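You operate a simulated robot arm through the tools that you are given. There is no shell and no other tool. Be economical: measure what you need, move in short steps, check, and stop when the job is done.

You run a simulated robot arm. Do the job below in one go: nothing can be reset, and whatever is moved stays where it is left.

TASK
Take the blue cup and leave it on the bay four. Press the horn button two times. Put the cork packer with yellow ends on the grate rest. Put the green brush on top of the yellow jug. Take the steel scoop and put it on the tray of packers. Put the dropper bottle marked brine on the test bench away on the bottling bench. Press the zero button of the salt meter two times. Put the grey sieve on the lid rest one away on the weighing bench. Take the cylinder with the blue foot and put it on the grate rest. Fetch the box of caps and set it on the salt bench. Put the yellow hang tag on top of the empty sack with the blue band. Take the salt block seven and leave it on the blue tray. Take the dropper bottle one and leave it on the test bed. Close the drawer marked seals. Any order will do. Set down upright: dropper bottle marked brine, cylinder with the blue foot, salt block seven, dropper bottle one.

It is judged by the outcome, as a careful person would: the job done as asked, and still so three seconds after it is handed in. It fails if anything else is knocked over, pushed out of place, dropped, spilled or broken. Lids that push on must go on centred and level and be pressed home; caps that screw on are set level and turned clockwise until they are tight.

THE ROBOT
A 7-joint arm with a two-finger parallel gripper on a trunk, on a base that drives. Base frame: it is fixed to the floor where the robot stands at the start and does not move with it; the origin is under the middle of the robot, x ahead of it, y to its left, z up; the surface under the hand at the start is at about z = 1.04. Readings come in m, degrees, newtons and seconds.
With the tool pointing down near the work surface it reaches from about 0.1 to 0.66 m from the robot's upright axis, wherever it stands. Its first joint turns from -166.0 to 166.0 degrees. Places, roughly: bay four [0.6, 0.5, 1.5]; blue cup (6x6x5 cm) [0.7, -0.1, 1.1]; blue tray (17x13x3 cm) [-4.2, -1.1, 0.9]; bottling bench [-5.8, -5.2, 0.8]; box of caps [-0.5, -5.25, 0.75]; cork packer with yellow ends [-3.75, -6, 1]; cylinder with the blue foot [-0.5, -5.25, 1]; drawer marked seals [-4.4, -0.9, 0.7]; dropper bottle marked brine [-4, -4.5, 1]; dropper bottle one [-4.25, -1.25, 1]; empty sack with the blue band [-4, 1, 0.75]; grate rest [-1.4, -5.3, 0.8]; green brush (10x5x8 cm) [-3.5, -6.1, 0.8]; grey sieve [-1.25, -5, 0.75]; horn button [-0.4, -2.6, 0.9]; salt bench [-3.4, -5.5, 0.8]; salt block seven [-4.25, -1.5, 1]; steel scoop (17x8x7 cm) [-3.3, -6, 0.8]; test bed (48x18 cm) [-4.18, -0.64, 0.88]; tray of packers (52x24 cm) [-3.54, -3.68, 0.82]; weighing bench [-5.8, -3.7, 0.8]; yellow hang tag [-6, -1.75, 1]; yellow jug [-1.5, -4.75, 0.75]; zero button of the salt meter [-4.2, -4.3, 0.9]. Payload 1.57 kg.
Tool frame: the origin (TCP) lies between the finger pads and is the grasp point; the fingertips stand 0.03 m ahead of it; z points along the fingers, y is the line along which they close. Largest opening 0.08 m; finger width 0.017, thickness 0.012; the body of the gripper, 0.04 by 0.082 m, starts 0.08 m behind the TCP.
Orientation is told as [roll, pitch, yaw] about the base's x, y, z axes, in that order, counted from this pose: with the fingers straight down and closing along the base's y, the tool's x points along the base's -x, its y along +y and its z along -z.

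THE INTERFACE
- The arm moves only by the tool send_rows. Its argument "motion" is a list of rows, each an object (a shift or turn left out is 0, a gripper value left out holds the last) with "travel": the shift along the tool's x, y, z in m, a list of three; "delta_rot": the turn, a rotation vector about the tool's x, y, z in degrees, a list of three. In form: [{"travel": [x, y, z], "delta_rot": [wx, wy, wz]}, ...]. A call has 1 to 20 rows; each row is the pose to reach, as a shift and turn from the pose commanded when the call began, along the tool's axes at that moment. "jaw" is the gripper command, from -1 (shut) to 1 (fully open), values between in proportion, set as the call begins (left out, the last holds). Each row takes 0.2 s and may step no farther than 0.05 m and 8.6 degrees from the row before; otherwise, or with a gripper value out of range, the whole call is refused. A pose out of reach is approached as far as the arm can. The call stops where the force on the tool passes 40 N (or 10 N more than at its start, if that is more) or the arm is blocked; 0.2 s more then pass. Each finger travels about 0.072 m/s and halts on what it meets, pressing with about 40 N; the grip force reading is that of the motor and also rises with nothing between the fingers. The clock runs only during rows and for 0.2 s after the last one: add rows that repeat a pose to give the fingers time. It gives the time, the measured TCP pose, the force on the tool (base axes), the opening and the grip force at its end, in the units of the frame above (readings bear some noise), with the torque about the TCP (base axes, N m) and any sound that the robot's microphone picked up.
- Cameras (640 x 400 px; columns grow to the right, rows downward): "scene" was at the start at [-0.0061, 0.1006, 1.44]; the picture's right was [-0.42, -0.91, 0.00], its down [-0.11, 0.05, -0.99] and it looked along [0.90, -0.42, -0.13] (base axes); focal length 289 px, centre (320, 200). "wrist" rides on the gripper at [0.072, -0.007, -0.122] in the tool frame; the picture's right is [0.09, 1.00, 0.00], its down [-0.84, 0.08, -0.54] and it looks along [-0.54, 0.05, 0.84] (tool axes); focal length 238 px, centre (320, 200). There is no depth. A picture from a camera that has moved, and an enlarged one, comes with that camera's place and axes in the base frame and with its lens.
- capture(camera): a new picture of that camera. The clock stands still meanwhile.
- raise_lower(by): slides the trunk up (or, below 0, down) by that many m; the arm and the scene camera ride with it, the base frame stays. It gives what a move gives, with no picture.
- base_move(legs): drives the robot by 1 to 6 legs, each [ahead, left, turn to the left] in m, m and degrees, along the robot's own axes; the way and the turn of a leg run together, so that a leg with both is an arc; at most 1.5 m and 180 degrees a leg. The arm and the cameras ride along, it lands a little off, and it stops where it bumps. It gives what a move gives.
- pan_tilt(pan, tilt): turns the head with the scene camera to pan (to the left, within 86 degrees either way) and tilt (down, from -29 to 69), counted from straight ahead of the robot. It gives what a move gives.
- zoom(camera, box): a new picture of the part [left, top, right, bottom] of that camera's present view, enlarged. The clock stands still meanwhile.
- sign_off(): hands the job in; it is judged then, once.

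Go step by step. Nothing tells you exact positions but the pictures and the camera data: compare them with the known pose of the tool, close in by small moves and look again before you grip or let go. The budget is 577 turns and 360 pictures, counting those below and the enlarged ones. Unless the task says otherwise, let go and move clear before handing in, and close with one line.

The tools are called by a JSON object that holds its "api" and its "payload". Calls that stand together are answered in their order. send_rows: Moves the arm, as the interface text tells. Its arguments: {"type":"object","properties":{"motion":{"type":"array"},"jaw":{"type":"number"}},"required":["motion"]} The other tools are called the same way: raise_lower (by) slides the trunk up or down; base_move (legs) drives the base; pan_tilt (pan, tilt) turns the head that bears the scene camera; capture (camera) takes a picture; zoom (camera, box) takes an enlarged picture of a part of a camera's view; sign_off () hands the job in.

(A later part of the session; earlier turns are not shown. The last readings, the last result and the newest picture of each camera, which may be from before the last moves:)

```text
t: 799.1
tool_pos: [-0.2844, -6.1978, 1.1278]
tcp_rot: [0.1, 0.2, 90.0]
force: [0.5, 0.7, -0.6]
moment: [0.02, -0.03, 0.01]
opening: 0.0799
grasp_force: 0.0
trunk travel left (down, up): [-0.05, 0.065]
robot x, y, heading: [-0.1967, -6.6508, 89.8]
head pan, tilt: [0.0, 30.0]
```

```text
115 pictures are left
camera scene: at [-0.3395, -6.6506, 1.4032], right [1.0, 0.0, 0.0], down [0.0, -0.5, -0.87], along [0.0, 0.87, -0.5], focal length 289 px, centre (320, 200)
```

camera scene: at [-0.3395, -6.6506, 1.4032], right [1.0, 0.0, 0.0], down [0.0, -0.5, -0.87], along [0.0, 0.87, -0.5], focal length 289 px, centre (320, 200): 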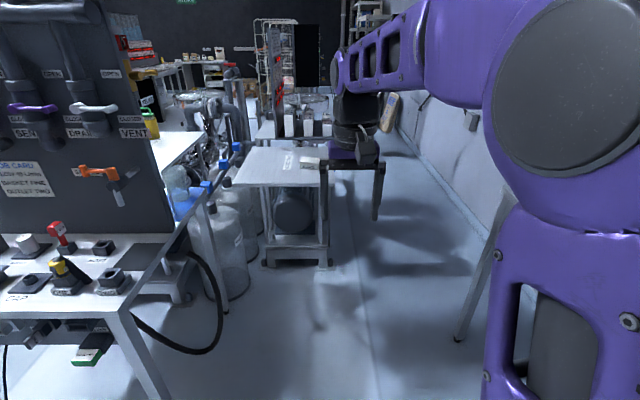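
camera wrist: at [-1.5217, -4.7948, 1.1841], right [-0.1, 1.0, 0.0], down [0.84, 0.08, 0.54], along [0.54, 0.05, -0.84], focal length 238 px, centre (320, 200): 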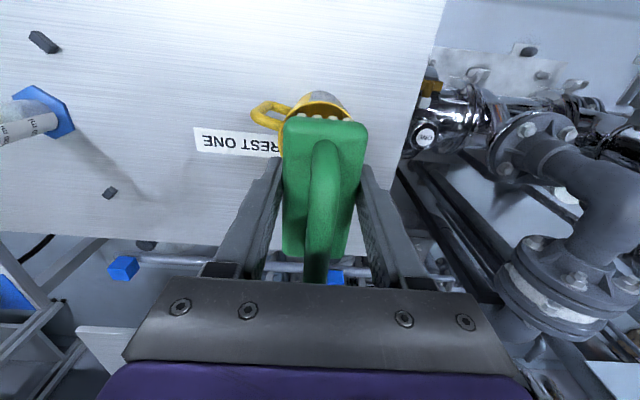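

I can reach lid rest two from its south side. I'll drive straight up to it.

{"api": "base_move", "payload": {"legs": [[0.2, 0.13, 0.2], [0.53, 0, 0]]}}

{"api": "capture", "payload": {"camera": "scene"}}

{"api": "capture", "payload": {"camera": "wrist"}}

```text
t: 803.7
tool_pos: [-0.4132, -5.4645, 1.1275]
tcp_rot: [0.0, 0.2, 90.1]
force: [0.4, -0.3, 0.3]
moment: [-0.02, -0.02, -0.03]
opening: 0.0803
grasp_force: 0.1
trunk travel left (down, up): [-0.05, 0.065]
robot x, y, heading: [-0.3329, -5.9171, 89.9]
head pan, tilt: [0.0, 30.0]
```

```text
114 pictures are left
camera scene: at [-0.4681, -5.9184, 1.4031], right [1.0, 0.0, 0.0], down [0.0, -0.5, -0.87], along [0.0, 0.87, -0.5], focal length 289 px, centre (320, 200)
```

scene: 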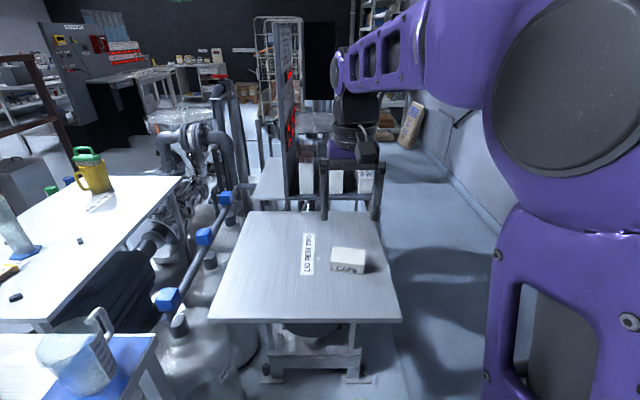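

```text
113 pictures are left
camera wrist: at [-0.406, -5.5359, 1.2482], right [-1.0, -0.1, 0.0], down [-0.08, 0.84, 0.54], along [-0.05, 0.54, -0.84], focal length 238 px, centre (320, 200)
```

wrist: 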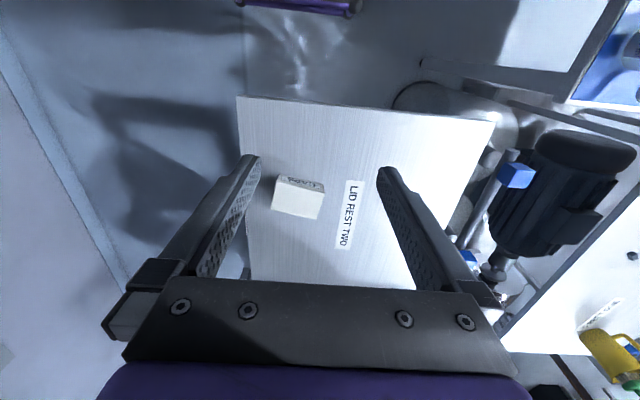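

{"api": "zoom", "payload": {"camera": "wrist", "box": [240, 150, 380, 250]}}

{"api": "zoom", "payload": {"camera": "scene", "box": [290, 220, 400, 300]}}

```text
4.00 times, centred on (310, 200) of wrist
camera zoom: at [-0.406, -5.5359, 1.2482], right [-1.0, -0.1, 0.0], down [-0.08, 0.84, 0.54], along [-0.05, 0.54, -0.84], focal length 953 px, centre (360, 200)
```

zoom: 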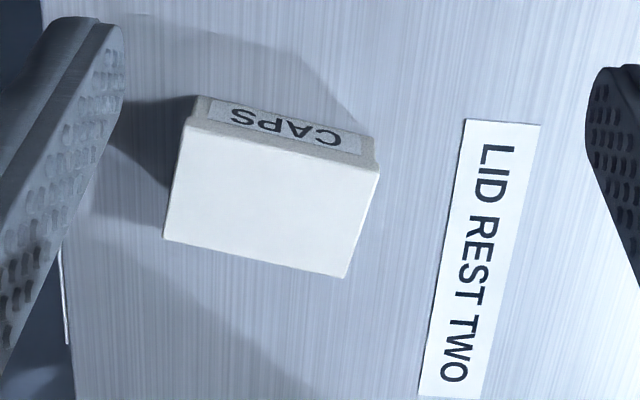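

```text
5.00 times, centred on (345, 260) of scene
camera zoom: at [-0.4681, -5.9184, 1.4031], right [1.0, 0.0, 0.0], down [0.0, -0.5, -0.87], along [0.0, 0.87, -0.5], focal length 1447 px, centre (195, -100)
```

zoom: 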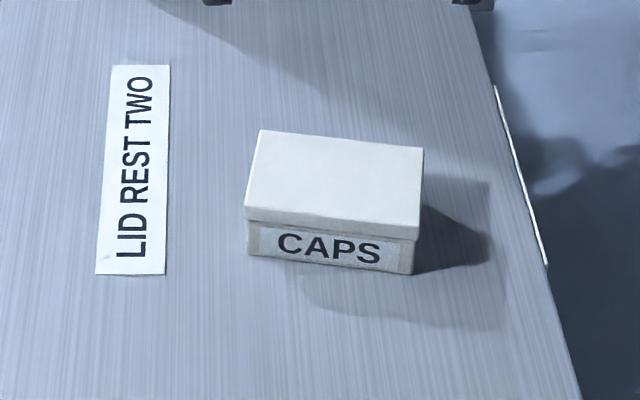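

The CAPS box is about 95 × 66 mm, centred at (-0.385,-5.277), with its top at 0.857. I'll turn the tool to grip its short side.

{"api": "base_move", "payload": {"legs": [[0.03, 0, 0]]}}

{"api": "send_rows", "payload": {"motion": [{"delta_rot": [0, 0, -8]}, {"delta_rot": [0, 0, -16]}, {"delta_rot": [0, 0, -24]}, {"delta_rot": [0, 0, -32]}, {"delta_rot": [0, 0, -40]}, {"delta_rot": [0, 0, -48]}, {"delta_rot": [0, 0, -56]}, {"delta_rot": [0, 0, -64]}, {"delta_rot": [0, 0, -72]}, {"delta_rot": [0, 0, -80]}]}}

```text
t: 804.5
tool_pos: [-0.4131, -5.4347, 1.1267]
tcp_rot: [0.0, 0.2, 90.1]
force: [0.3, -0.8, 0.6]
moment: [0.0, 0.01, -0.01]
opening: 0.0798
grasp_force: 0.0
trunk travel left (down, up): [-0.05, 0.065]
robot x, y, heading: [-0.3278, -5.8878, 90.1]
head pan, tilt: [0.0, 30.0]
```

```text
t: 806.8
tool_pos: [-0.414, -5.4348, 1.1247]
tcp_rot: [0.1, 0.0, 170.5]
force: [0.1, -0.6, -0.2]
moment: [-0.03, 0.01, -0.03]
opening: 0.0797
grasp_force: 0.0
trunk travel left (down, up): [-0.05, 0.065]
robot x, y, heading: [-0.331, -5.888, 90.2]
head pan, tilt: [0.0, 30.0]
```

{"api": "send_rows", "payload": {"motion": [{"travel": [0.001, -0.04, 0]}, {"travel": [0.001, -0.08, 0.0]}, {"travel": [0.002, -0.12, 0.02]}, {"travel": [0.0025, -0.16, 0.04]}, {"travel": [0.0025, -0.1606, 0.08]}, {"travel": [0.0025, -0.1606, 0.12]}]}}

{"api": "capture", "payload": {"camera": "wrist"}}

```text
t: 808.1
tool_pos: [-0.3833, -5.2765, 1.0051]
tcp_rot: [0.1, 0.1, 170.2]
force: [0.5, -0.2, -0.2]
moment: [0.03, 0.0, 0.01]
opening: 0.0798
grasp_force: 0.1
trunk travel left (down, up): [-0.05, 0.065]
robot x, y, heading: [-0.3288, -5.8883, 89.9]
head pan, tilt: [0.0, 30.0]
```

```text
110 pictures are left
camera wrist: at [-0.3101, -5.2827, 1.1266], right [-0.08, -1.0, 0.0], down [-0.84, 0.07, 0.54], along [-0.54, 0.04, -0.84], focal length 238 px, centre (320, 200)
```

wrist: 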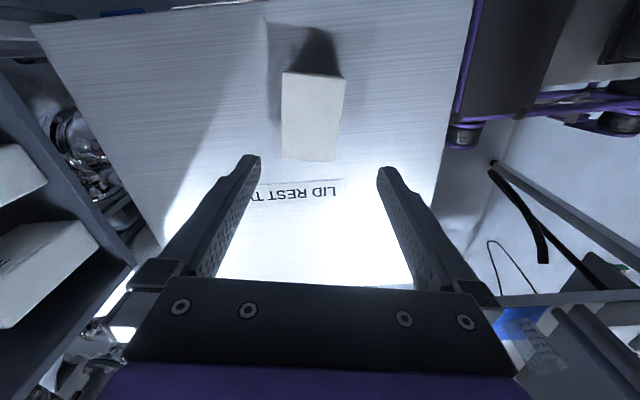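

{"api": "send_rows", "payload": {"motion": [{"travel": [0.0074, -0.0104, 0.03]}, {"travel": [0.0074, -0.0104, 0.07]}, {"travel": [0.0074, -0.0104, 0.1]}]}}

{"api": "capture", "payload": {"camera": "wrist"}}

```text
t: 809.0
tool_pos: [-0.3751, -5.2696, 0.904]
tcp_rot: [0.2, -0.1, 170.3]
force: [-0.3, -0.1, 0.2]
moment: [-0.01, 0.01, 0.0]
opening: 0.08
grasp_force: 0.0
trunk travel left (down, up): [-0.05, 0.065]
robot x, y, heading: [-0.3306, -5.8896, 89.9]
head pan, tilt: [0.0, 30.0]
```

```text
109 pictures are left
camera wrist: at [-0.3024, -5.2744, 1.0262], right [-0.08, -1.0, 0.0], down [-0.84, 0.07, 0.54], along [-0.54, 0.04, -0.84], focal length 238 px, centre (320, 200)
```

wrist: 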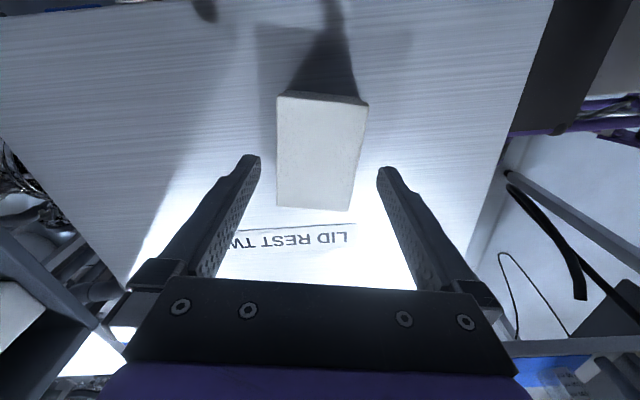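

{"api": "send_rows", "payload": {"motion": [{"travel": [0, 0, 0.03]}, {"travel": [0, 0, 0.055]}, {"travel": [0, 0, 0.069]}]}}

{"api": "send_rows", "payload": {"motion": [{"travel": [0, 0, 0]}, {"travel": [0, 0, 0]}, {"travel": [0, 0, 0]}, {"travel": [0, 0, 0]}], "jaw": -1}}

{"api": "send_rows", "payload": {"motion": [{"travel": [0, 0, -0.005]}, {"travel": [0, 0, -0.015]}, {"travel": [0, 0, -0.03]}, {"travel": [0, 0, -0.05]}]}}

{"api": "zoom", "payload": {"camera": "scene", "box": [270, 180, 430, 310]}}

```text
t: 809.8
tool_pos: [-0.376, -5.2696, 0.8355]
tcp_rot: [0.2, 0.3, 170.1]
force: [-0.4, 0.0, 0.3]
moment: [0.04, 0.02, -0.01]
opening: 0.0802
grasp_force: 0.1
trunk travel left (down, up): [-0.05, 0.065]
robot x, y, heading: [-0.331, -5.8885, 90.1]
head pan, tilt: [0.0, 30.0]
```

```text
t: 810.8
tool_pos: [-0.3758, -5.2687, 0.8364]
tcp_rot: [0.2, 0.0, 170.2]
force: [-0.1, -0.2, 0.3]
moment: [0.04, -0.01, 0.0]
opening: 0.0694
grasp_force: 40.1
trunk travel left (down, up): [-0.05, 0.065]
robot x, y, heading: [-0.3249, -5.8882, 90.0]
head pan, tilt: [0.0, 30.0]
```

```text
t: 811.8
tool_pos: [-0.3758, -5.2696, 0.8857]
tcp_rot: [0.4, 0.0, 170.1]
force: [-0.1, 0.5, -0.8]
moment: [-0.01, -0.02, 0.01]
opening: 0.0691
grasp_force: 40.4
trunk travel left (down, up): [-0.05, 0.065]
robot x, y, heading: [-0.3265, -5.885, 90.1]
head pan, tilt: [0.0, 30.0]
```

```text
3.08 times, centred on (350, 245) of scene
camera zoom: at [-0.4681, -5.8883, 1.4031], right [1.0, 0.0, 0.0], down [0.0, -0.5, -0.87], along [0.0, 0.87, -0.5], focal length 890 px, centre (228, 62)
```

zoom: 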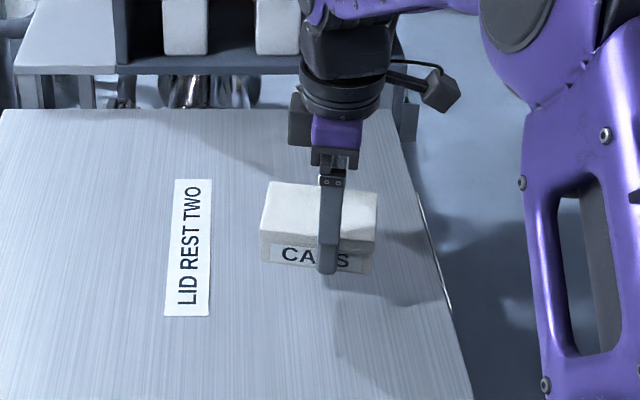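

The box lifted whole. I'll raise it and carry it to the salt bench.

{"api": "send_rows", "payload": {"motion": [{"travel": [0, 0, -0.04]}, {"travel": [0, 0, -0.09]}, {"travel": [0, 0, -0.14]}, {"travel": [0, 0.02, -0.18]}, {"travel": [0, 0.05, -0.21]}, {"travel": [0, 0.09, -0.24]}, {"travel": [0, 0.13, -0.24]}]}}

{"api": "base_move", "payload": {"legs": [[-0.75, 0, 0], [0, 0, 90], [1.2, 0, 0], [1.2, 0, 0], [0.8, 0, 0]]}}

{"api": "base_move", "payload": {"legs": [[0, 0, -90]]}}

{"api": "capture", "payload": {"camera": "scene"}}

{"api": "capture", "payload": {"camera": "wrist"}}

```text
t: 813.4
tool_pos: [-0.3963, -5.3957, 1.1276]
tcp_rot: [0.2, 0.0, 170.2]
force: [0.0, 0.0, -0.3]
moment: [0.02, 0.0, 0.02]
opening: 0.0692
grasp_force: 39.7
trunk travel left (down, up): [-0.05, 0.065]
robot x, y, heading: [-0.3298, -5.8928, 89.8]
head pan, tilt: [0.0, 30.0]
```

```text
t: 836.6
tool_pos: [-4.0175, -6.7065, 1.1276]
tcp_rot: [0.2, 0.0, -99.9]
force: [-0.1, 0.1, -0.5]
moment: [-0.01, 0.02, 0.02]
opening: 0.0695
grasp_force: 40.0
trunk travel left (down, up): [-0.05, 0.065]
robot x, y, heading: [-3.5226, -6.6361, 179.7]
head pan, tilt: [0.0, 30.0]
```

```text
t: 840.9
tool_pos: [-3.5888, -6.1454, 1.1286]
tcp_rot: [0.2, 0.0, 169.7]
force: [-0.1, -0.2, 0.0]
moment: [-0.03, -0.04, 0.01]
opening: 0.0691
grasp_force: 40.0
trunk travel left (down, up): [-0.05, 0.065]
robot x, y, heading: [-3.5218, -6.6361, 89.4]
head pan, tilt: [0.0, 30.0]
```

```text
107 pictures are left
camera scene: at [-3.6641, -6.6377, 1.4031], right [1.0, -0.01, 0.0], down [0.0, -0.5, -0.87], along [0.01, 0.87, -0.5], focal length 289 px, centre (320, 200)
```

scene: 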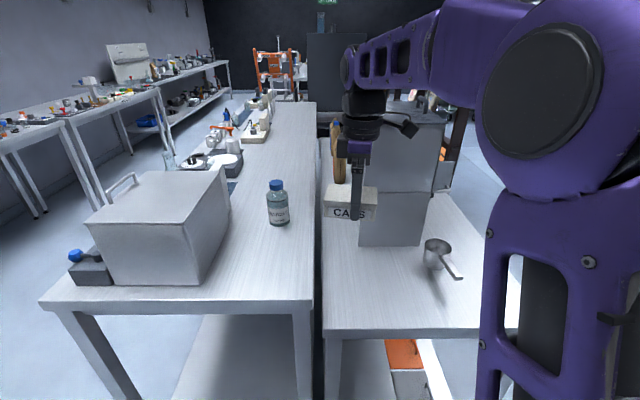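

```text
106 pictures are left
camera wrist: at [-3.5166, -6.1515, 1.2494], right [-0.09, -1.0, 0.0], down [-0.84, 0.07, 0.54], along [-0.54, 0.04, -0.84], focal length 238 px, centre (320, 200)
```

wrist: 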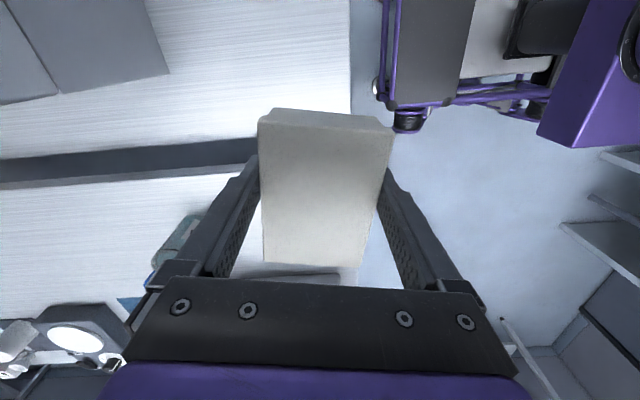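

{"api": "send_rows", "payload": {"motion": [{"travel": [0.024, -0.033, 0]}, {"travel": [0.048, -0.066, 0]}, {"travel": [0.0724, -0.0996, 0.01]}, {"travel": [0.0724, -0.0996, 0.05]}, {"travel": [0.0724, -0.0996, 0.1]}, {"travel": [0.0724, -0.0996, 0.15]}, {"travel": [0.0724, -0.0996, 0.2]}, {"travel": [0.0724, -0.0996, 0.24]}, {"travel": [0.0724, -0.0996, 0.27]}]}}

{"api": "zoom", "payload": {"camera": "scene", "box": [300, 180, 480, 340]}}

```text
t: 842.9
tool_pos: [-3.4994, -6.0621, 0.8565]
tcp_rot: [0.2, 0.0, 169.9]
force: [-0.6, -0.6, 0.0]
moment: [0.04, -0.03, 0.0]
opening: 0.0693
grasp_force: 39.7
trunk travel left (down, up): [-0.05, 0.065]
robot x, y, heading: [-3.5239, -6.6412, 89.2]
head pan, tilt: [0.0, 30.0]
```

```text
2.50 times, centred on (390, 260) of scene
camera zoom: at [-3.6641, -6.6378, 1.4032], right [1.0, -0.01, 0.0], down [0.0, -0.5, -0.87], along [0.01, 0.87, -0.5], focal length 724 px, centre (145, 50)
```

zoom: 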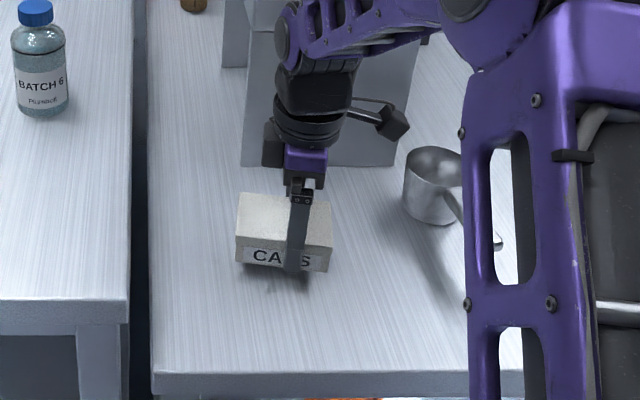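

{"api": "send_rows", "payload": {"motion": [{"travel": [0, 0, 0.008]}, {"travel": [0, 0, 0.015]}]}}

{"api": "send_rows", "payload": {"motion": [{"travel": [0, 0, 0.003]}, {"travel": [0, 0, 0.005]}]}}

{"api": "send_rows", "payload": {"motion": [{"travel": [0, 0, 0.003]}]}}

```text
t: 843.5
tool_pos: [-3.4995, -6.0605, 0.842]
tcp_rot: [0.2, 0.2, 169.7]
force: [-0.6, -0.3, -0.4]
moment: [0.01, -0.01, -0.02]
opening: 0.0693
grasp_force: 40.2
trunk travel left (down, up): [-0.05, 0.065]
robot x, y, heading: [-3.5264, -6.6378, 89.6]
head pan, tilt: [0.0, 30.0]
```

```text
t: 844.1
tool_pos: [-3.5008, -6.0615, 0.8374]
tcp_rot: [0.2, 0.1, 169.8]
force: [-0.3, 0.4, -1.1]
moment: [-0.01, -0.01, 0.01]
opening: 0.0692
grasp_force: 39.8
trunk travel left (down, up): [-0.05, 0.065]
robot x, y, heading: [-3.5299, -6.6406, 89.5]
head pan, tilt: [0.0, 30.0]
```

```text
t: 844.5
tool_pos: [-3.4995, -6.0618, 0.8354]
tcp_rot: [0.0, 0.1, 169.8]
force: [0.1, -2.6, 9.9]
moment: [0.11, 0.11, 0.05]
opening: 0.0693
grasp_force: 39.7
trunk travel left (down, up): [-0.05, 0.065]
robot x, y, heading: [-3.5235, -6.6428, 89.7]
head pan, tilt: [0.0, 30.0]
```

{"api": "send_rows", "payload": {"motion": [{"travel": [0, 0, -0.001]}, {"travel": [0, 0, -0.001]}, {"travel": [0, 0, -0.001]}, {"travel": [0, 0, -0.001]}], "jaw": 1}}

{"api": "send_rows", "payload": {"motion": [{"travel": [0, 0, -0.03]}, {"travel": [0, 0, -0.07]}, {"travel": [0, 0, -0.11]}, {"travel": [0, 0, -0.16]}, {"travel": [0, 0, -0.21]}, {"travel": [0, 0, -0.26]}, {"travel": [0, 0, -0.29]}]}}

{"api": "capture", "payload": {"camera": "scene"}}

```text
t: 845.5
tool_pos: [-3.5013, -6.0626, 0.8351]
tcp_rot: [0.2, 0.0, 169.8]
force: [0.7, 0.5, 0.1]
moment: [0.02, -0.01, 0.0]
opening: 0.0799
grasp_force: 0.1
trunk travel left (down, up): [-0.05, 0.065]
robot x, y, heading: [-3.5241, -6.6402, 89.5]
head pan, tilt: [0.0, 30.0]
```

```text
t: 847.1
tool_pos: [-3.5008, -6.0602, 1.1265]
tcp_rot: [0.3, -0.1, 169.8]
force: [0.1, -0.2, 0.5]
moment: [-0.03, -0.03, 0.01]
opening: 0.08
grasp_force: 0.1
trunk travel left (down, up): [-0.05, 0.065]
robot x, y, heading: [-3.5235, -6.6414, 89.5]
head pan, tilt: [0.0, 30.0]
```

```text
104 pictures are left
camera scene: at [-3.6641, -6.6378, 1.4031], right [1.0, -0.01, 0.0], down [0.0, -0.5, -0.87], along [0.01, 0.87, -0.5], focal length 289 px, centre (320, 200)
```

scene: 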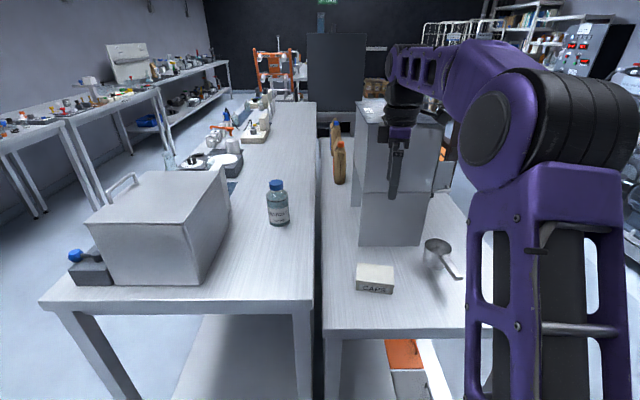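

The box stands on the salt bench. Finally the scoop; I'll take a clear look at it.

{"api": "base_move", "payload": {"legs": [[-0.05, -0.3, 0.5]]}}

{"api": "zoom", "payload": {"camera": "scene", "box": [280, 190, 440, 330]}}

{"api": "capture", "payload": {"camera": "wrist"}}

```text
t: 850.6
tool_pos: [-3.2091, -6.1109, 1.1258]
tcp_rot: [0.2, 0.0, 170.3]
force: [0.1, -0.1, -0.2]
moment: [0.0, 0.0, 0.0]
opening: 0.0801
grasp_force: 0.1
trunk travel left (down, up): [-0.05, 0.065]
robot x, y, heading: [-3.2279, -6.6902, 90.2]
head pan, tilt: [0.0, 30.0]
```

```text
2.86 times, centred on (360, 260) of scene
camera zoom: at [-3.367, -6.6899, 1.4031], right [1.0, 0.0, 0.0], down [0.0, -0.5, -0.87], along [0.0, 0.87, -0.5], focal length 827 px, centre (206, 29)
```

zoom: 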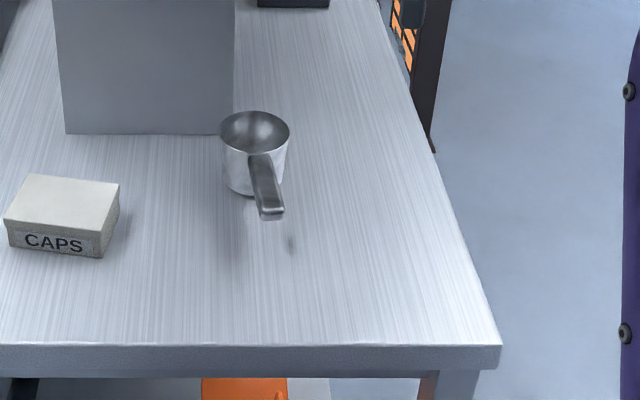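

```text
102 pictures are left
camera wrist: at [-3.1357, -6.1163, 1.247], right [-0.08, -1.0, 0.0], down [-0.84, 0.07, 0.54], along [-0.54, 0.04, -0.84], focal length 238 px, centre (320, 200)
```

wrist: 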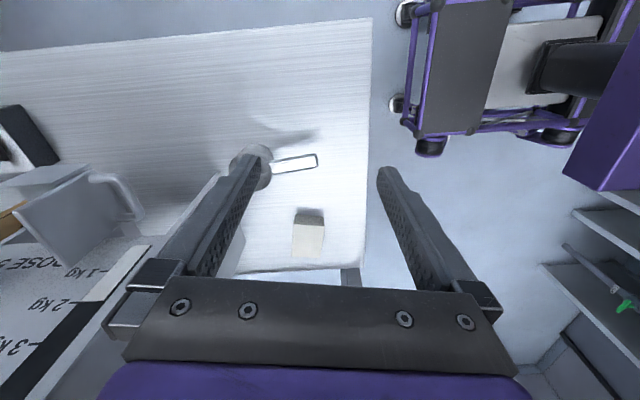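

{"api": "send_rows", "payload": {"motion": [{"delta_rot": [0, 0, 8]}, {"delta_rot": [0, 0, 16]}, {"delta_rot": [0, 0, 24]}, {"delta_rot": [0, 0, 32]}, {"delta_rot": [0, 0, 40]}, {"delta_rot": [0, 0, 48]}, {"delta_rot": [0, 0, 56]}, {"delta_rot": [0, 0, 64]}, {"delta_rot": [0, 0, 72]}, {"delta_rot": [0, 0, 80]}], "jaw": 0}}

{"api": "base_move", "payload": {"legs": [[0.11, 0, 0]]}}

{"api": "capture", "payload": {"camera": "wrist"}}

{"api": "zoom", "payload": {"camera": "scene", "box": [280, 190, 440, 330]}}

```text
t: 852.8
tool_pos: [-3.2063, -6.1124, 1.1255]
tcp_rot: [0.0, 0.2, 90.1]
force: [-0.8, 1.1, -0.7]
moment: [-0.03, -0.02, 0.02]
opening: 0.04
grasp_force: 0.1
trunk travel left (down, up): [-0.05, 0.065]
robot x, y, heading: [-3.2273, -6.689, 90.0]
head pan, tilt: [0.0, 30.0]
```

```text
t: 854.0
tool_pos: [-3.2082, -6.0015, 1.1247]
tcp_rot: [0.1, 0.3, 90.4]
force: [0.3, 1.2, 0.6]
moment: [0.04, -0.02, 0.0]
opening: 0.0398
grasp_force: 0.1
trunk travel left (down, up): [-0.05, 0.065]
robot x, y, heading: [-3.225, -6.5834, 90.2]
head pan, tilt: [0.0, 30.0]
```

```text
101 pictures are left
camera wrist: at [-3.2004, -6.0743, 1.2473], right [-1.0, -0.1, 0.0], down [-0.08, 0.84, 0.54], along [-0.05, 0.54, -0.84], focal length 238 px, centre (320, 200)
```

wrist: 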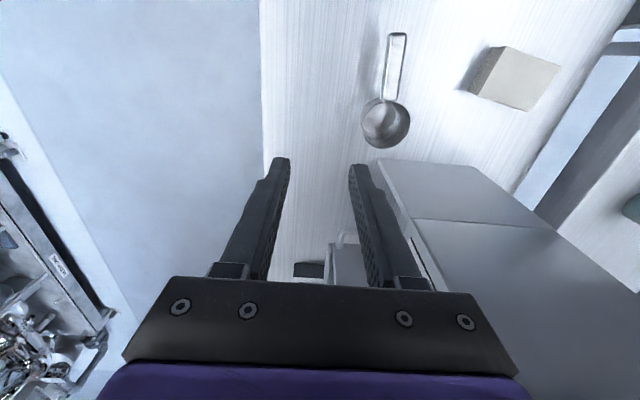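

```text
2.86 times, centred on (360, 260) of scene
camera zoom: at [-3.3671, -6.5813, 1.4031], right [1.0, 0.0, 0.0], down [0.0, -0.5, -0.87], along [0.0, 0.87, -0.5], focal length 827 px, centre (206, 29)
```

zoom: 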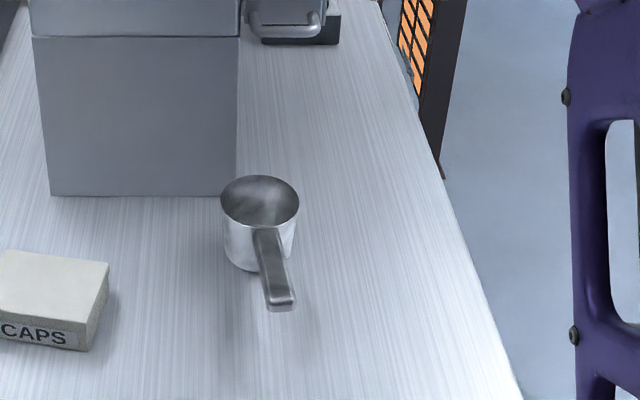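

The rim centre is at (-3.314,-5.987), z≈0.872, Ø74 mm. I'll pinch the +x wall with one finger inside the cup.

{"api": "send_rows", "payload": {"motion": [{"travel": [-0.007, 0.035, 0.02]}, {"travel": [-0.0145, 0.069, 0.05]}, {"travel": [-0.0145, 0.069, 0.1]}, {"travel": [-0.0145, 0.069, 0.14]}, {"travel": [-0.0145, 0.069, 0.18]}]}}

{"api": "capture", "payload": {"camera": "wrist"}}

{"api": "zoom", "payload": {"camera": "scene", "box": [280, 190, 440, 330]}}

```text
t: 855.2
tool_pos: [-3.2776, -5.9889, 0.9465]
tcp_rot: [0.0, 0.2, 90.3]
force: [0.6, 0.3, 0.4]
moment: [0.01, 0.01, 0.03]
opening: 0.0402
grasp_force: 0.2
trunk travel left (down, up): [-0.05, 0.065]
robot x, y, heading: [-3.2265, -6.5835, 90.0]
head pan, tilt: [0.0, 30.0]
```

```text
99 pictures are left
camera wrist: at [-3.2696, -6.0608, 1.0669], right [-1.0, -0.1, 0.0], down [-0.08, 0.84, 0.54], along [-0.05, 0.54, -0.84], focal length 238 px, centre (320, 200)
```

wrist: 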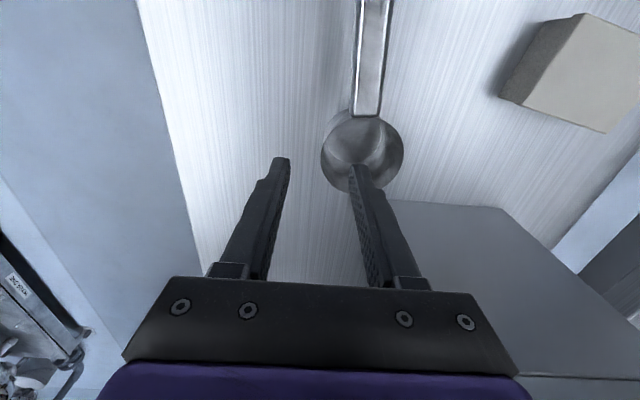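

```text
2.86 times, centred on (360, 260) of scene
camera zoom: at [-3.3671, -6.5813, 1.4032], right [1.0, 0.0, 0.0], down [0.0, -0.5, -0.87], along [0.0, 0.87, -0.5], focal length 827 px, centre (206, 29)
```

zoom: 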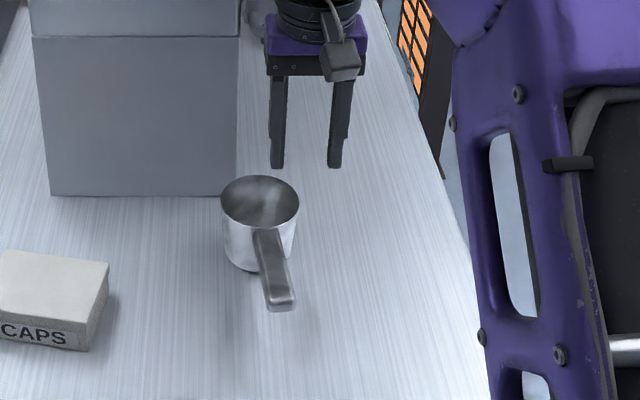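

{"api": "send_rows", "payload": {"motion": [{"travel": [0, 0, 0.03]}, {"travel": [0, 0, 0.055]}]}}

{"api": "capture", "payload": {"camera": "wrist"}}

```text
t: 855.8
tool_pos: [-3.2766, -5.9892, 0.8943]
tcp_rot: [0.0, -0.1, 90.4]
force: [1.5, -4.8, 21.8]
moment: [-0.21, 0.51, 0.15]
opening: 0.0396
grasp_force: 0.0
trunk travel left (down, up): [-0.05, 0.065]
robot x, y, heading: [-3.2273, -6.5806, 90.1]
head pan, tilt: [0.0, 30.0]
```

```text
97 pictures are left
camera wrist: at [-3.2691, -6.0616, 1.0162], right [-1.0, -0.1, 0.0], down [-0.08, 0.83, 0.54], along [-0.05, 0.54, -0.84], focal length 238 px, centre (320, 200)
```

wrist: 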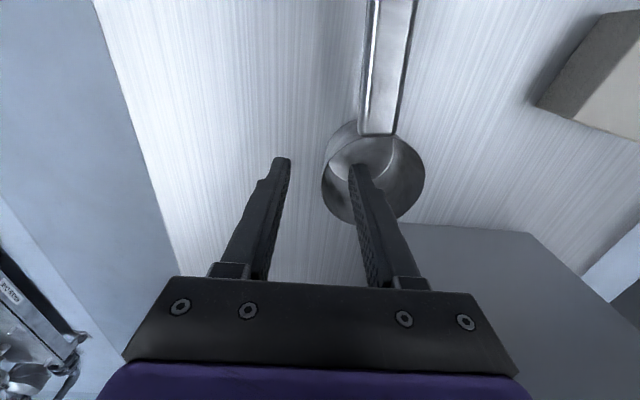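

The cup is solid to the fingers. I'll grip it across its outside instead, with the jaw fully open at 80 mm.

{"api": "send_rows", "payload": {"motion": [{"travel": [0, 0, -0.02]}, {"travel": [0, 0.0, -0.04]}, {"travel": [0.0, 0.037, -0.04]}, {"travel": [0.0, 0.037, -0.04]}, {"travel": [0.0, 0.037, -0.04]}], "jaw": 1}}

{"api": "capture", "payload": {"camera": "wrist"}}

{"api": "zoom", "payload": {"camera": "scene", "box": [300, 190, 430, 310]}}

```text
t: 857.0
tool_pos: [-3.3137, -5.9889, 0.931]
tcp_rot: [0.0, 0.1, 90.3]
force: [-0.4, -0.2, 0.5]
moment: [0.0, 0.01, 0.01]
opening: 0.0798
grasp_force: 0.1
trunk travel left (down, up): [-0.05, 0.065]
robot x, y, heading: [-3.2292, -6.5814, 90.0]
head pan, tilt: [0.0, 30.0]
```

```text
96 pictures are left
camera wrist: at [-3.3066, -6.0607, 1.0526], right [-1.0, -0.1, 0.0], down [-0.08, 0.84, 0.54], along [-0.05, 0.54, -0.84], focal length 238 px, centre (320, 200)
```

wrist: 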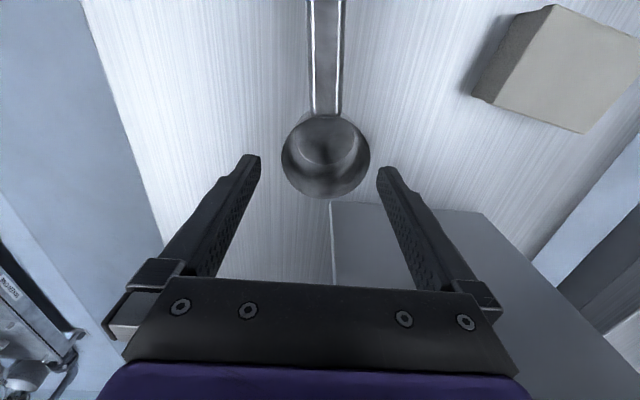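

```text
3.33 times, centred on (365, 250) of scene
camera zoom: at [-3.3672, -6.5812, 1.4031], right [1.0, 0.0, 0.0], down [0.0, -0.5, -0.87], along [0.0, 0.87, -0.5], focal length 965 px, centre (170, 33)
```

zoom: 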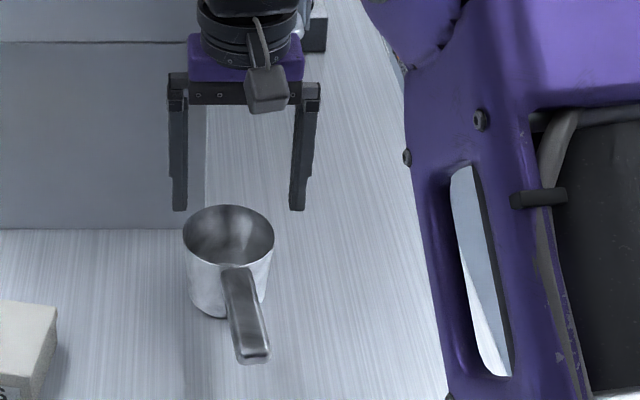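

{"api": "send_rows", "payload": {"motion": [{"travel": [-0.003, 0.005, 0.01]}, {"travel": [-0.003, 0.005, 0.025]}]}}

{"api": "zoom", "payload": {"camera": "wrist", "box": [200, 80, 440, 260]}}

{"api": "send_rows", "payload": {"motion": [{"travel": [0, 0, 0.008]}, {"travel": [0, 0, 0.016]}]}}

```text
t: 857.6
tool_pos: [-3.3183, -5.9868, 0.9047]
tcp_rot: [0.0, 0.1, 90.3]
force: [0.3, 0.1, 0.9]
moment: [0.02, -0.02, 0.03]
opening: 0.0801
grasp_force: 0.1
trunk travel left (down, up): [-0.05, 0.065]
robot x, y, heading: [-3.2216, -6.5782, 89.9]
head pan, tilt: [0.0, 30.0]
```

```text
2.22 times, centred on (320, 170) of wrist
camera zoom: at [-3.3115, -6.0578, 1.027], right [-1.0, -0.1, 0.0], down [-0.08, 0.84, 0.54], along [-0.05, 0.54, -0.84], focal length 530 px, centre (320, 267)
```

zoom: 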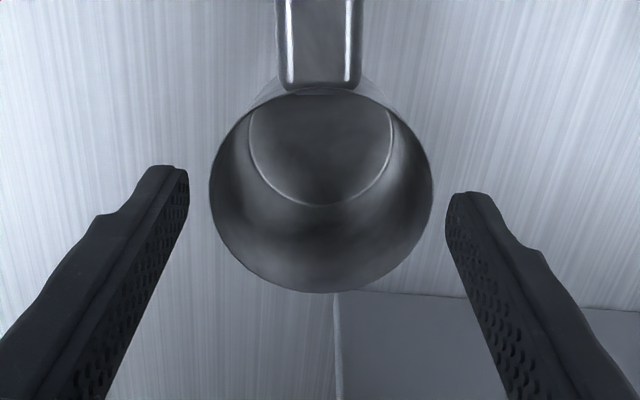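

```text
t: 858.2
tool_pos: [-3.3203, -5.9873, 0.8894]
tcp_rot: [0.1, 0.2, 90.3]
force: [-0.7, -0.7, -0.3]
moment: [0.01, 0.01, 0.05]
opening: 0.0799
grasp_force: 0.1
trunk travel left (down, up): [-0.05, 0.065]
robot x, y, heading: [-3.2277, -6.5809, 90.2]
head pan, tilt: [0.0, 30.0]
```

{"api": "send_rows", "payload": {"motion": [{"travel": [0, 0, 0.015]}, {"travel": [0, 0, 0.03]}, {"travel": [0, 0, 0.045]}, {"travel": [0, 0, 0.05]}]}}

{"api": "send_rows", "payload": {"motion": [{"travel": [0, 0, 0]}, {"travel": [0, 0, 0]}, {"travel": [0, 0, 0]}], "jaw": -1}}

{"api": "send_rows", "payload": {"motion": [{"travel": [0, 0, -0.005]}, {"travel": [0, 0, -0.015]}, {"travel": [0, 0, -0.03]}, {"travel": [0, 0, -0.05]}]}}

{"api": "capture", "payload": {"camera": "wrist"}}

{"api": "zoom", "payload": {"camera": "scene", "box": [300, 170, 430, 310]}}

```text
t: 859.2
tool_pos: [-3.3193, -5.9873, 0.8391]
tcp_rot: [0.0, 0.1, 90.3]
force: [0.5, 0.1, 0.0]
moment: [0.0, 0.02, 0.01]
opening: 0.0798
grasp_force: 0.1
trunk travel left (down, up): [-0.05, 0.065]
robot x, y, heading: [-3.2279, -6.5798, 90.4]
head pan, tilt: [0.0, 30.0]
```

```text
t: 860.0
tool_pos: [-3.3195, -5.9865, 0.8384]
tcp_rot: [-0.1, 0.2, 90.3]
force: [0.3, 0.8, 0.9]
moment: [0.02, -0.01, 0.0]
opening: 0.0743
grasp_force: 39.9
trunk travel left (down, up): [-0.05, 0.065]
robot x, y, heading: [-3.2254, -6.5814, 90.1]
head pan, tilt: [0.0, 30.0]
```

```text
t: 861.0
tool_pos: [-3.3188, -5.9873, 0.89]
tcp_rot: [0.0, 0.2, 90.4]
force: [-0.6, 0.4, -1.9]
moment: [0.01, 0.0, -0.02]
opening: 0.0743
grasp_force: 40.0
trunk travel left (down, up): [-0.05, 0.065]
robot x, y, heading: [-3.2294, -6.5816, 90.1]
head pan, tilt: [0.0, 30.0]
```

```text
93 pictures are left
camera wrist: at [-3.3114, -6.0585, 1.0118], right [-1.0, -0.1, 0.0], down [-0.08, 0.84, 0.54], along [-0.05, 0.54, -0.84], focal length 238 px, centre (320, 200)
```

wrist: 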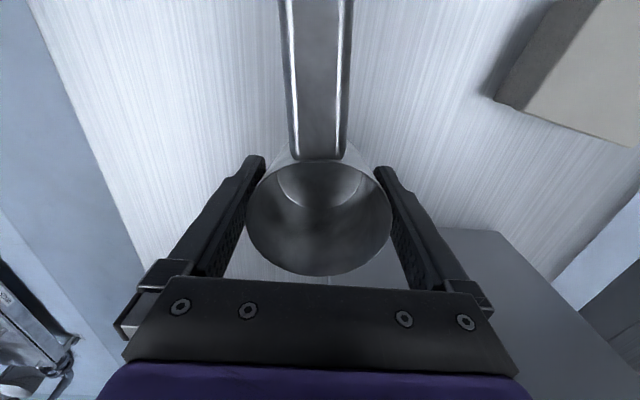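

```text
2.86 times, centred on (365, 240) of scene
camera zoom: at [-3.3672, -6.5811, 1.4031], right [1.0, 0.0, 0.0], down [0.0, -0.5, -0.87], along [0.0, 0.87, -0.5], focal length 827 px, centre (191, 86)
```

zoom: 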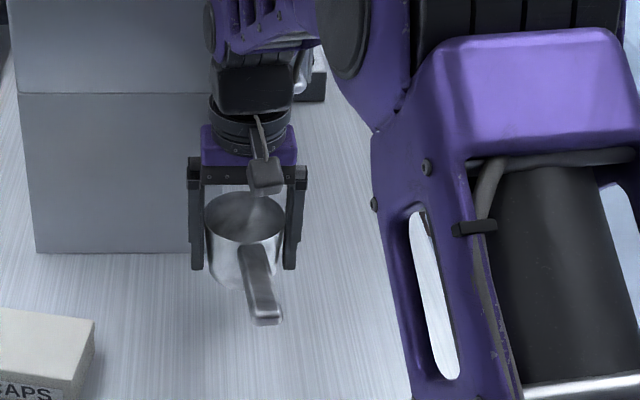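

The scoop is held. I'll carry it around by the east aisle to the north side of the packer tray.

{"api": "send_rows", "payload": {"motion": [{"travel": [0, 0, -0.02]}, {"travel": [0, 0, -0.05]}, {"travel": [0, 0, -0.08]}, {"travel": [0, 0, -0.12]}, {"travel": [0.0, 0, -0.16]}, {"travel": [0.02, 0, -0.2]}, {"travel": [0.04, 0, -0.24]}, {"travel": [0.07, 0, -0.25]}]}}

{"api": "base_move", "payload": {"legs": [[-0.12, 0, 0], [0, 0, -90], [0.88, 0, 0], [0, 0, 90]]}}

{"api": "capture", "payload": {"camera": "scene"}}

```text
t: 862.8
tool_pos: [-3.3189, -6.0554, 1.1396]
tcp_rot: [0.0, 0.2, 90.4]
force: [1.0, 0.0, -2.2]
moment: [0.01, -0.02, 0.01]
opening: 0.0743
grasp_force: 39.7
trunk travel left (down, up): [-0.05, 0.065]
robot x, y, heading: [-3.2264, -6.5788, 90.3]
head pan, tilt: [0.0, 30.0]
```

```text
t: 876.0
tool_pos: [-2.4348, -6.1809, 1.1401]
tcp_rot: [0.1, 0.2, 88.7]
force: [0.1, -1.5, -1.5]
moment: [0.05, 0.03, -0.03]
opening: 0.0736
grasp_force: 40.1
trunk travel left (down, up): [-0.05, 0.065]
robot x, y, heading: [-2.3595, -6.7097, 88.3]
head pan, tilt: [0.0, 30.0]
```

```text
91 pictures are left
camera scene: at [-2.4977, -6.7045, 1.4031], right [1.0, -0.03, 0.0], down [-0.01, -0.5, -0.87], along [0.02, 0.87, -0.5], focal length 289 px, centre (320, 200)
```

scene: 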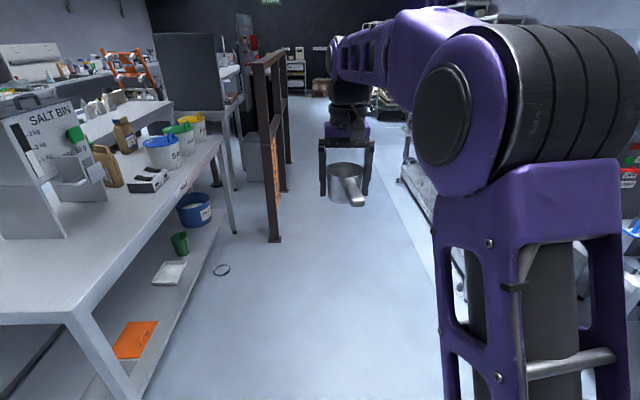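

{"api": "base_move", "payload": {"legs": [[0.3, 0, 1.7], [1.4, 0, 0], [1.4, 0, 0], [0.65, 0, 0]]}}

{"api": "pan_tilt", "payload": {"pan": 5, "tilt": 25}}

{"api": "base_move", "payload": {"legs": [[0, 0, 90]]}}

{"api": "capture", "payload": {"camera": "scene"}}

```text
t: 894.4
tool_pos: [-2.4715, -2.4458, 1.1381]
tcp_rot: [0.0, 0.3, 90.5]
force: [-0.4, 0.3, -1.3]
moment: [0.02, 0.0, 0.0]
opening: 0.0739
grasp_force: 40.1
trunk travel left (down, up): [-0.05, 0.065]
robot x, y, heading: [-2.3778, -2.9696, 90.3]
head pan, tilt: [0.0, 30.0]
```

```text
t: 895.1
tool_pos: [-2.4704, -2.4449, 1.1386]
tcp_rot: [0.0, 0.2, 90.4]
force: [0.1, -1.2, -2.0]
moment: [0.01, 0.0, 0.04]
opening: 0.0738
grasp_force: 39.8
trunk travel left (down, up): [-0.05, 0.065]
robot x, y, heading: [-2.3779, -2.9685, 90.2]
head pan, tilt: [5.0, 25.0]
```

```text
t: 899.4
tool_pos: [-2.9026, -3.0677, 1.1388]
tcp_rot: [-0.1, 0.3, -179.1]
force: [-1.2, -0.1, -0.9]
moment: [0.02, 0.02, -0.01]
opening: 0.0738
grasp_force: 39.4
trunk travel left (down, up): [-0.05, 0.065]
robot x, y, heading: [-2.3784, -2.9708, -178.9]
head pan, tilt: [5.0, 25.0]
```

```text
90 pictures are left
camera scene: at [-2.3785, -3.1185, 1.4111], right [-0.1, 1.0, 0.0], down [0.42, 0.04, -0.91], along [-0.9, -0.09, -0.42], focal length 289 px, centre (320, 200)
```

scene: 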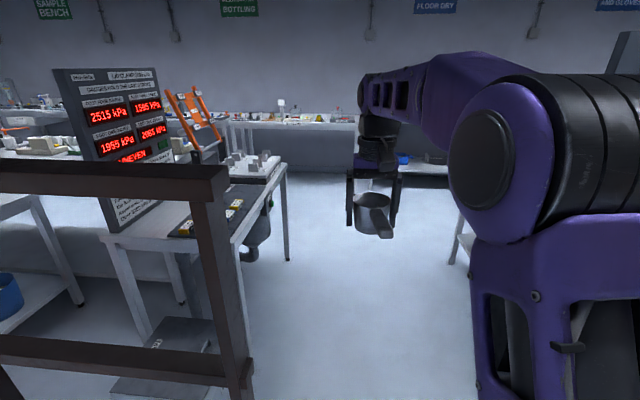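

{"api": "base_move", "payload": {"legs": [[1.15, 0, -1], [0, 0, 90]]}}

{"api": "pan_tilt", "payload": {"pan": 0, "tilt": 30}}

{"api": "capture", "payload": {"camera": "scene"}}

{"api": "capture", "payload": {"camera": "wrist"}}

```text
t: 909.2
tool_pos: [-3.4317, -3.5033, 1.1386]
tcp_rot: [-0.1, 0.4, -89.0]
force: [-0.5, -1.1, -1.5]
moment: [0.01, 0.0, -0.02]
opening: 0.0734
grasp_force: 40.1
trunk travel left (down, up): [-0.05, 0.065]
robot x, y, heading: [-3.5307, -2.9802, -89.3]
head pan, tilt: [5.0, 25.0]
```

```text
t: 909.9
tool_pos: [-3.4321, -3.5042, 1.1385]
tcp_rot: [0.1, 0.2, -89.0]
force: [-0.3, 0.9, -2.0]
moment: [0.0, 0.0, 0.0]
opening: 0.0737
grasp_force: 40.1
trunk travel left (down, up): [-0.05, 0.065]
robot x, y, heading: [-3.5296, -2.9762, -89.5]
head pan, tilt: [0.0, 30.0]
```

```text
89 pictures are left
camera scene: at [-3.3888, -2.9781, 1.4032], right [-1.0, -0.01, 0.0], down [-0.01, 0.5, -0.87], along [0.01, -0.87, -0.5], focal length 289 px, centre (320, 200)
```

scene: 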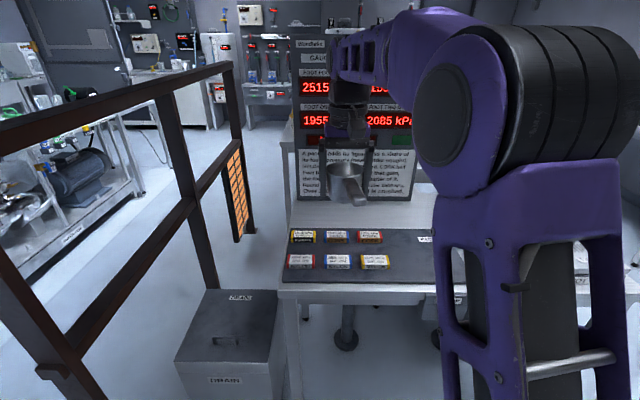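

```text
88 pictures are left
camera wrist: at [-3.4389, -3.4319, 1.2607], right [0.99, 0.11, 0.0], down [0.09, -0.84, 0.54], along [0.06, -0.54, -0.84], focal length 238 px, centre (320, 200)
```

wrist: 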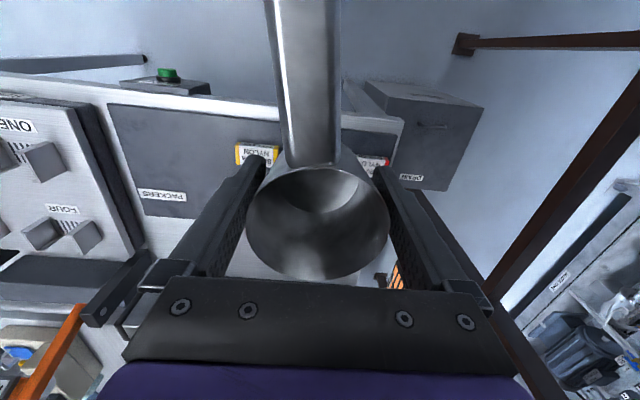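

The tray's west part (x≈-3.6…-3.8, y≈-3.55…-3.78) is free. I'll line up there.

{"api": "base_move", "payload": {"legs": [[0, -0.25, -0.5], [0.11, 0, 0]]}}

{"api": "capture", "payload": {"camera": "scene"}}

{"api": "capture", "payload": {"camera": "wrist"}}

```text
t: 913.7
tool_pos: [-3.6858, -3.6151, 1.1392]
tcp_rot: [0.0, 0.3, -89.6]
force: [0.0, 0.4, -1.0]
moment: [0.0, 0.03, 0.0]
opening: 0.0736
grasp_force: 40.5
trunk travel left (down, up): [-0.05, 0.065]
robot x, y, heading: [-3.7791, -3.0899, -89.9]
head pan, tilt: [0.0, 30.0]
```

```text
87 pictures are left
camera scene: at [-3.6382, -3.0901, 1.4031], right [-1.0, 0.0, 0.0], down [0.0, 0.5, -0.87], along [0.0, -0.87, -0.5], focal length 289 px, centre (320, 200)
```

scene: 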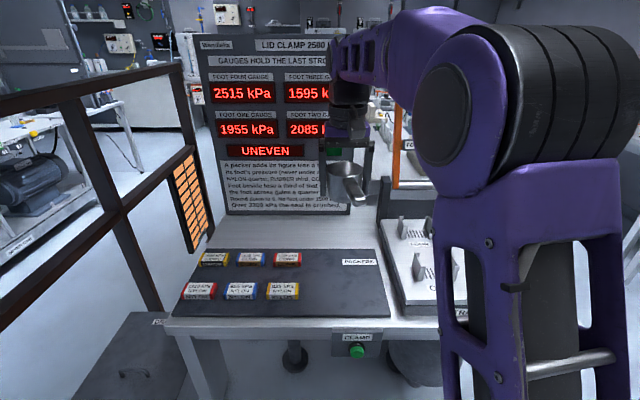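

```text
86 pictures are left
camera wrist: at [-3.6928, -3.5434, 1.2607], right [1.0, 0.1, 0.0], down [0.08, -0.84, 0.54], along [0.05, -0.54, -0.84], focal length 238 px, centre (320, 200)
```

wrist: 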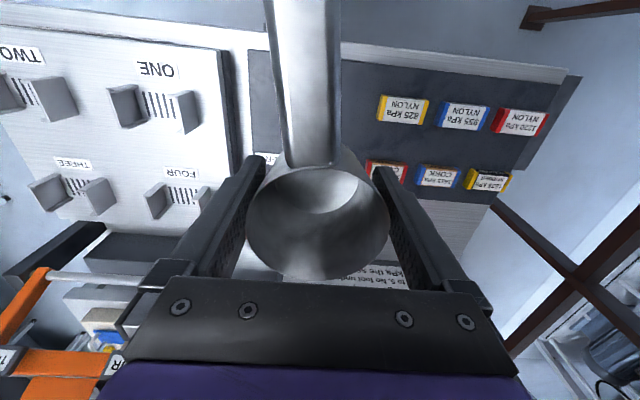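

{"api": "send_rows", "payload": {"motion": [{"travel": [-0.025, -0.004, 0]}, {"travel": [-0.05, -0.008, 0.0]}, {"travel": [-0.075, -0.011, 0.02]}, {"travel": [-0.1, -0.014, 0.04]}, {"travel": [-0.1, -0.014, 0.08]}, {"travel": [-0.1, -0.014, 0.12]}, {"travel": [-0.1, -0.014, 0.16]}, {"travel": [-0.1, -0.014, 0.2]}, {"travel": [-0.1, -0.014, 0.235]}]}}

{"api": "capture", "payload": {"camera": "scene"}}

{"api": "capture", "payload": {"camera": "wrist"}}

```text
t: 915.7
tool_pos: [-3.7, -3.7137, 0.9047]
tcp_rot: [0.0, 0.2, -89.6]
force: [-0.2, -1.1, -1.5]
moment: [-0.01, -0.02, -0.01]
opening: 0.0737
grasp_force: 39.8
trunk travel left (down, up): [-0.05, 0.065]
robot x, y, heading: [-3.7769, -3.0883, -89.8]
head pan, tilt: [0.0, 30.0]
```

```text
85 pictures are left
camera scene: at [-3.6382, -3.0901, 1.4032], right [-1.0, 0.0, 0.0], down [0.0, 0.5, -0.87], along [0.0, -0.87, -0.5], focal length 289 px, centre (320, 200)
```

scene: 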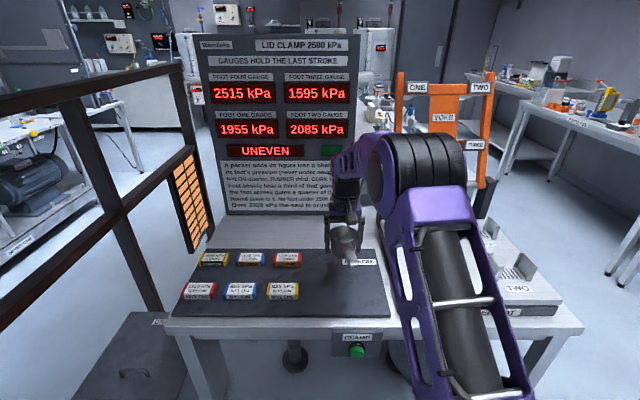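

```text
84 pictures are left
camera wrist: at [-3.7064, -3.6419, 1.0266], right [1.0, 0.1, 0.0], down [0.08, -0.84, 0.54], along [0.05, -0.54, -0.84], focal length 238 px, centre (320, 200)
```

wrist: 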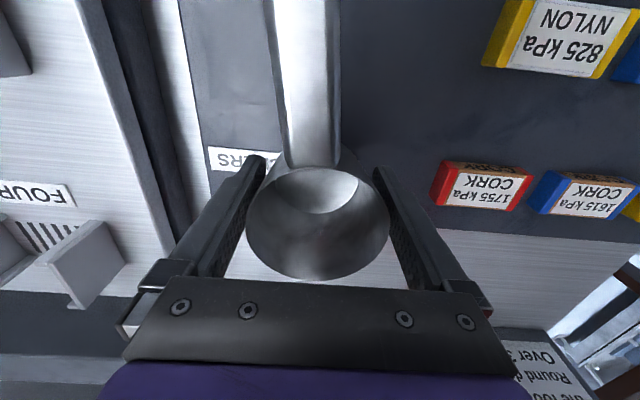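

{"api": "send_rows", "payload": {"motion": [{"travel": [0, 0, 0.02]}, {"travel": [0, 0, 0.04]}, {"travel": [0, 0, 0.05]}]}}

{"api": "send_rows", "payload": {"motion": [{"travel": [0, 0, 0.004]}, {"travel": [0, 0, 0.007]}]}}

{"api": "send_rows", "payload": {"motion": [{"travel": [0, 0, 0.004]}]}}

```text
t: 916.5
tool_pos: [-3.6999, -3.7144, 0.8536]
tcp_rot: [0.0, 0.2, -89.6]
force: [0.8, -0.5, -0.5]
moment: [-0.01, -0.01, -0.01]
opening: 0.0733
grasp_force: 40.0
trunk travel left (down, up): [-0.05, 0.065]
robot x, y, heading: [-3.7778, -3.0917, -90.0]
head pan, tilt: [0.0, 30.0]
```

```text
t: 917.1
tool_pos: [-3.6993, -3.7148, 0.8513]
tcp_rot: [0.0, -0.1, -89.7]
force: [-3.5, 4.1, 24.0]
moment: [0.28, -0.42, 0.04]
opening: 0.0735
grasp_force: 39.9
trunk travel left (down, up): [-0.05, 0.065]
robot x, y, heading: [-3.7736, -3.0902, -90.0]
head pan, tilt: [0.0, 30.0]
```

```text
t: 917.5
tool_pos: [-3.7, -3.7152, 0.8459]
tcp_rot: [0.0, -0.3, -89.7]
force: [-5.3, -1.6, 28.8]
moment: [-0.18, -0.22, -0.22]
opening: 0.0739
grasp_force: 39.7
trunk travel left (down, up): [-0.05, 0.065]
robot x, y, heading: [-3.778, -3.0921, -90.1]
head pan, tilt: [0.0, 30.0]
```

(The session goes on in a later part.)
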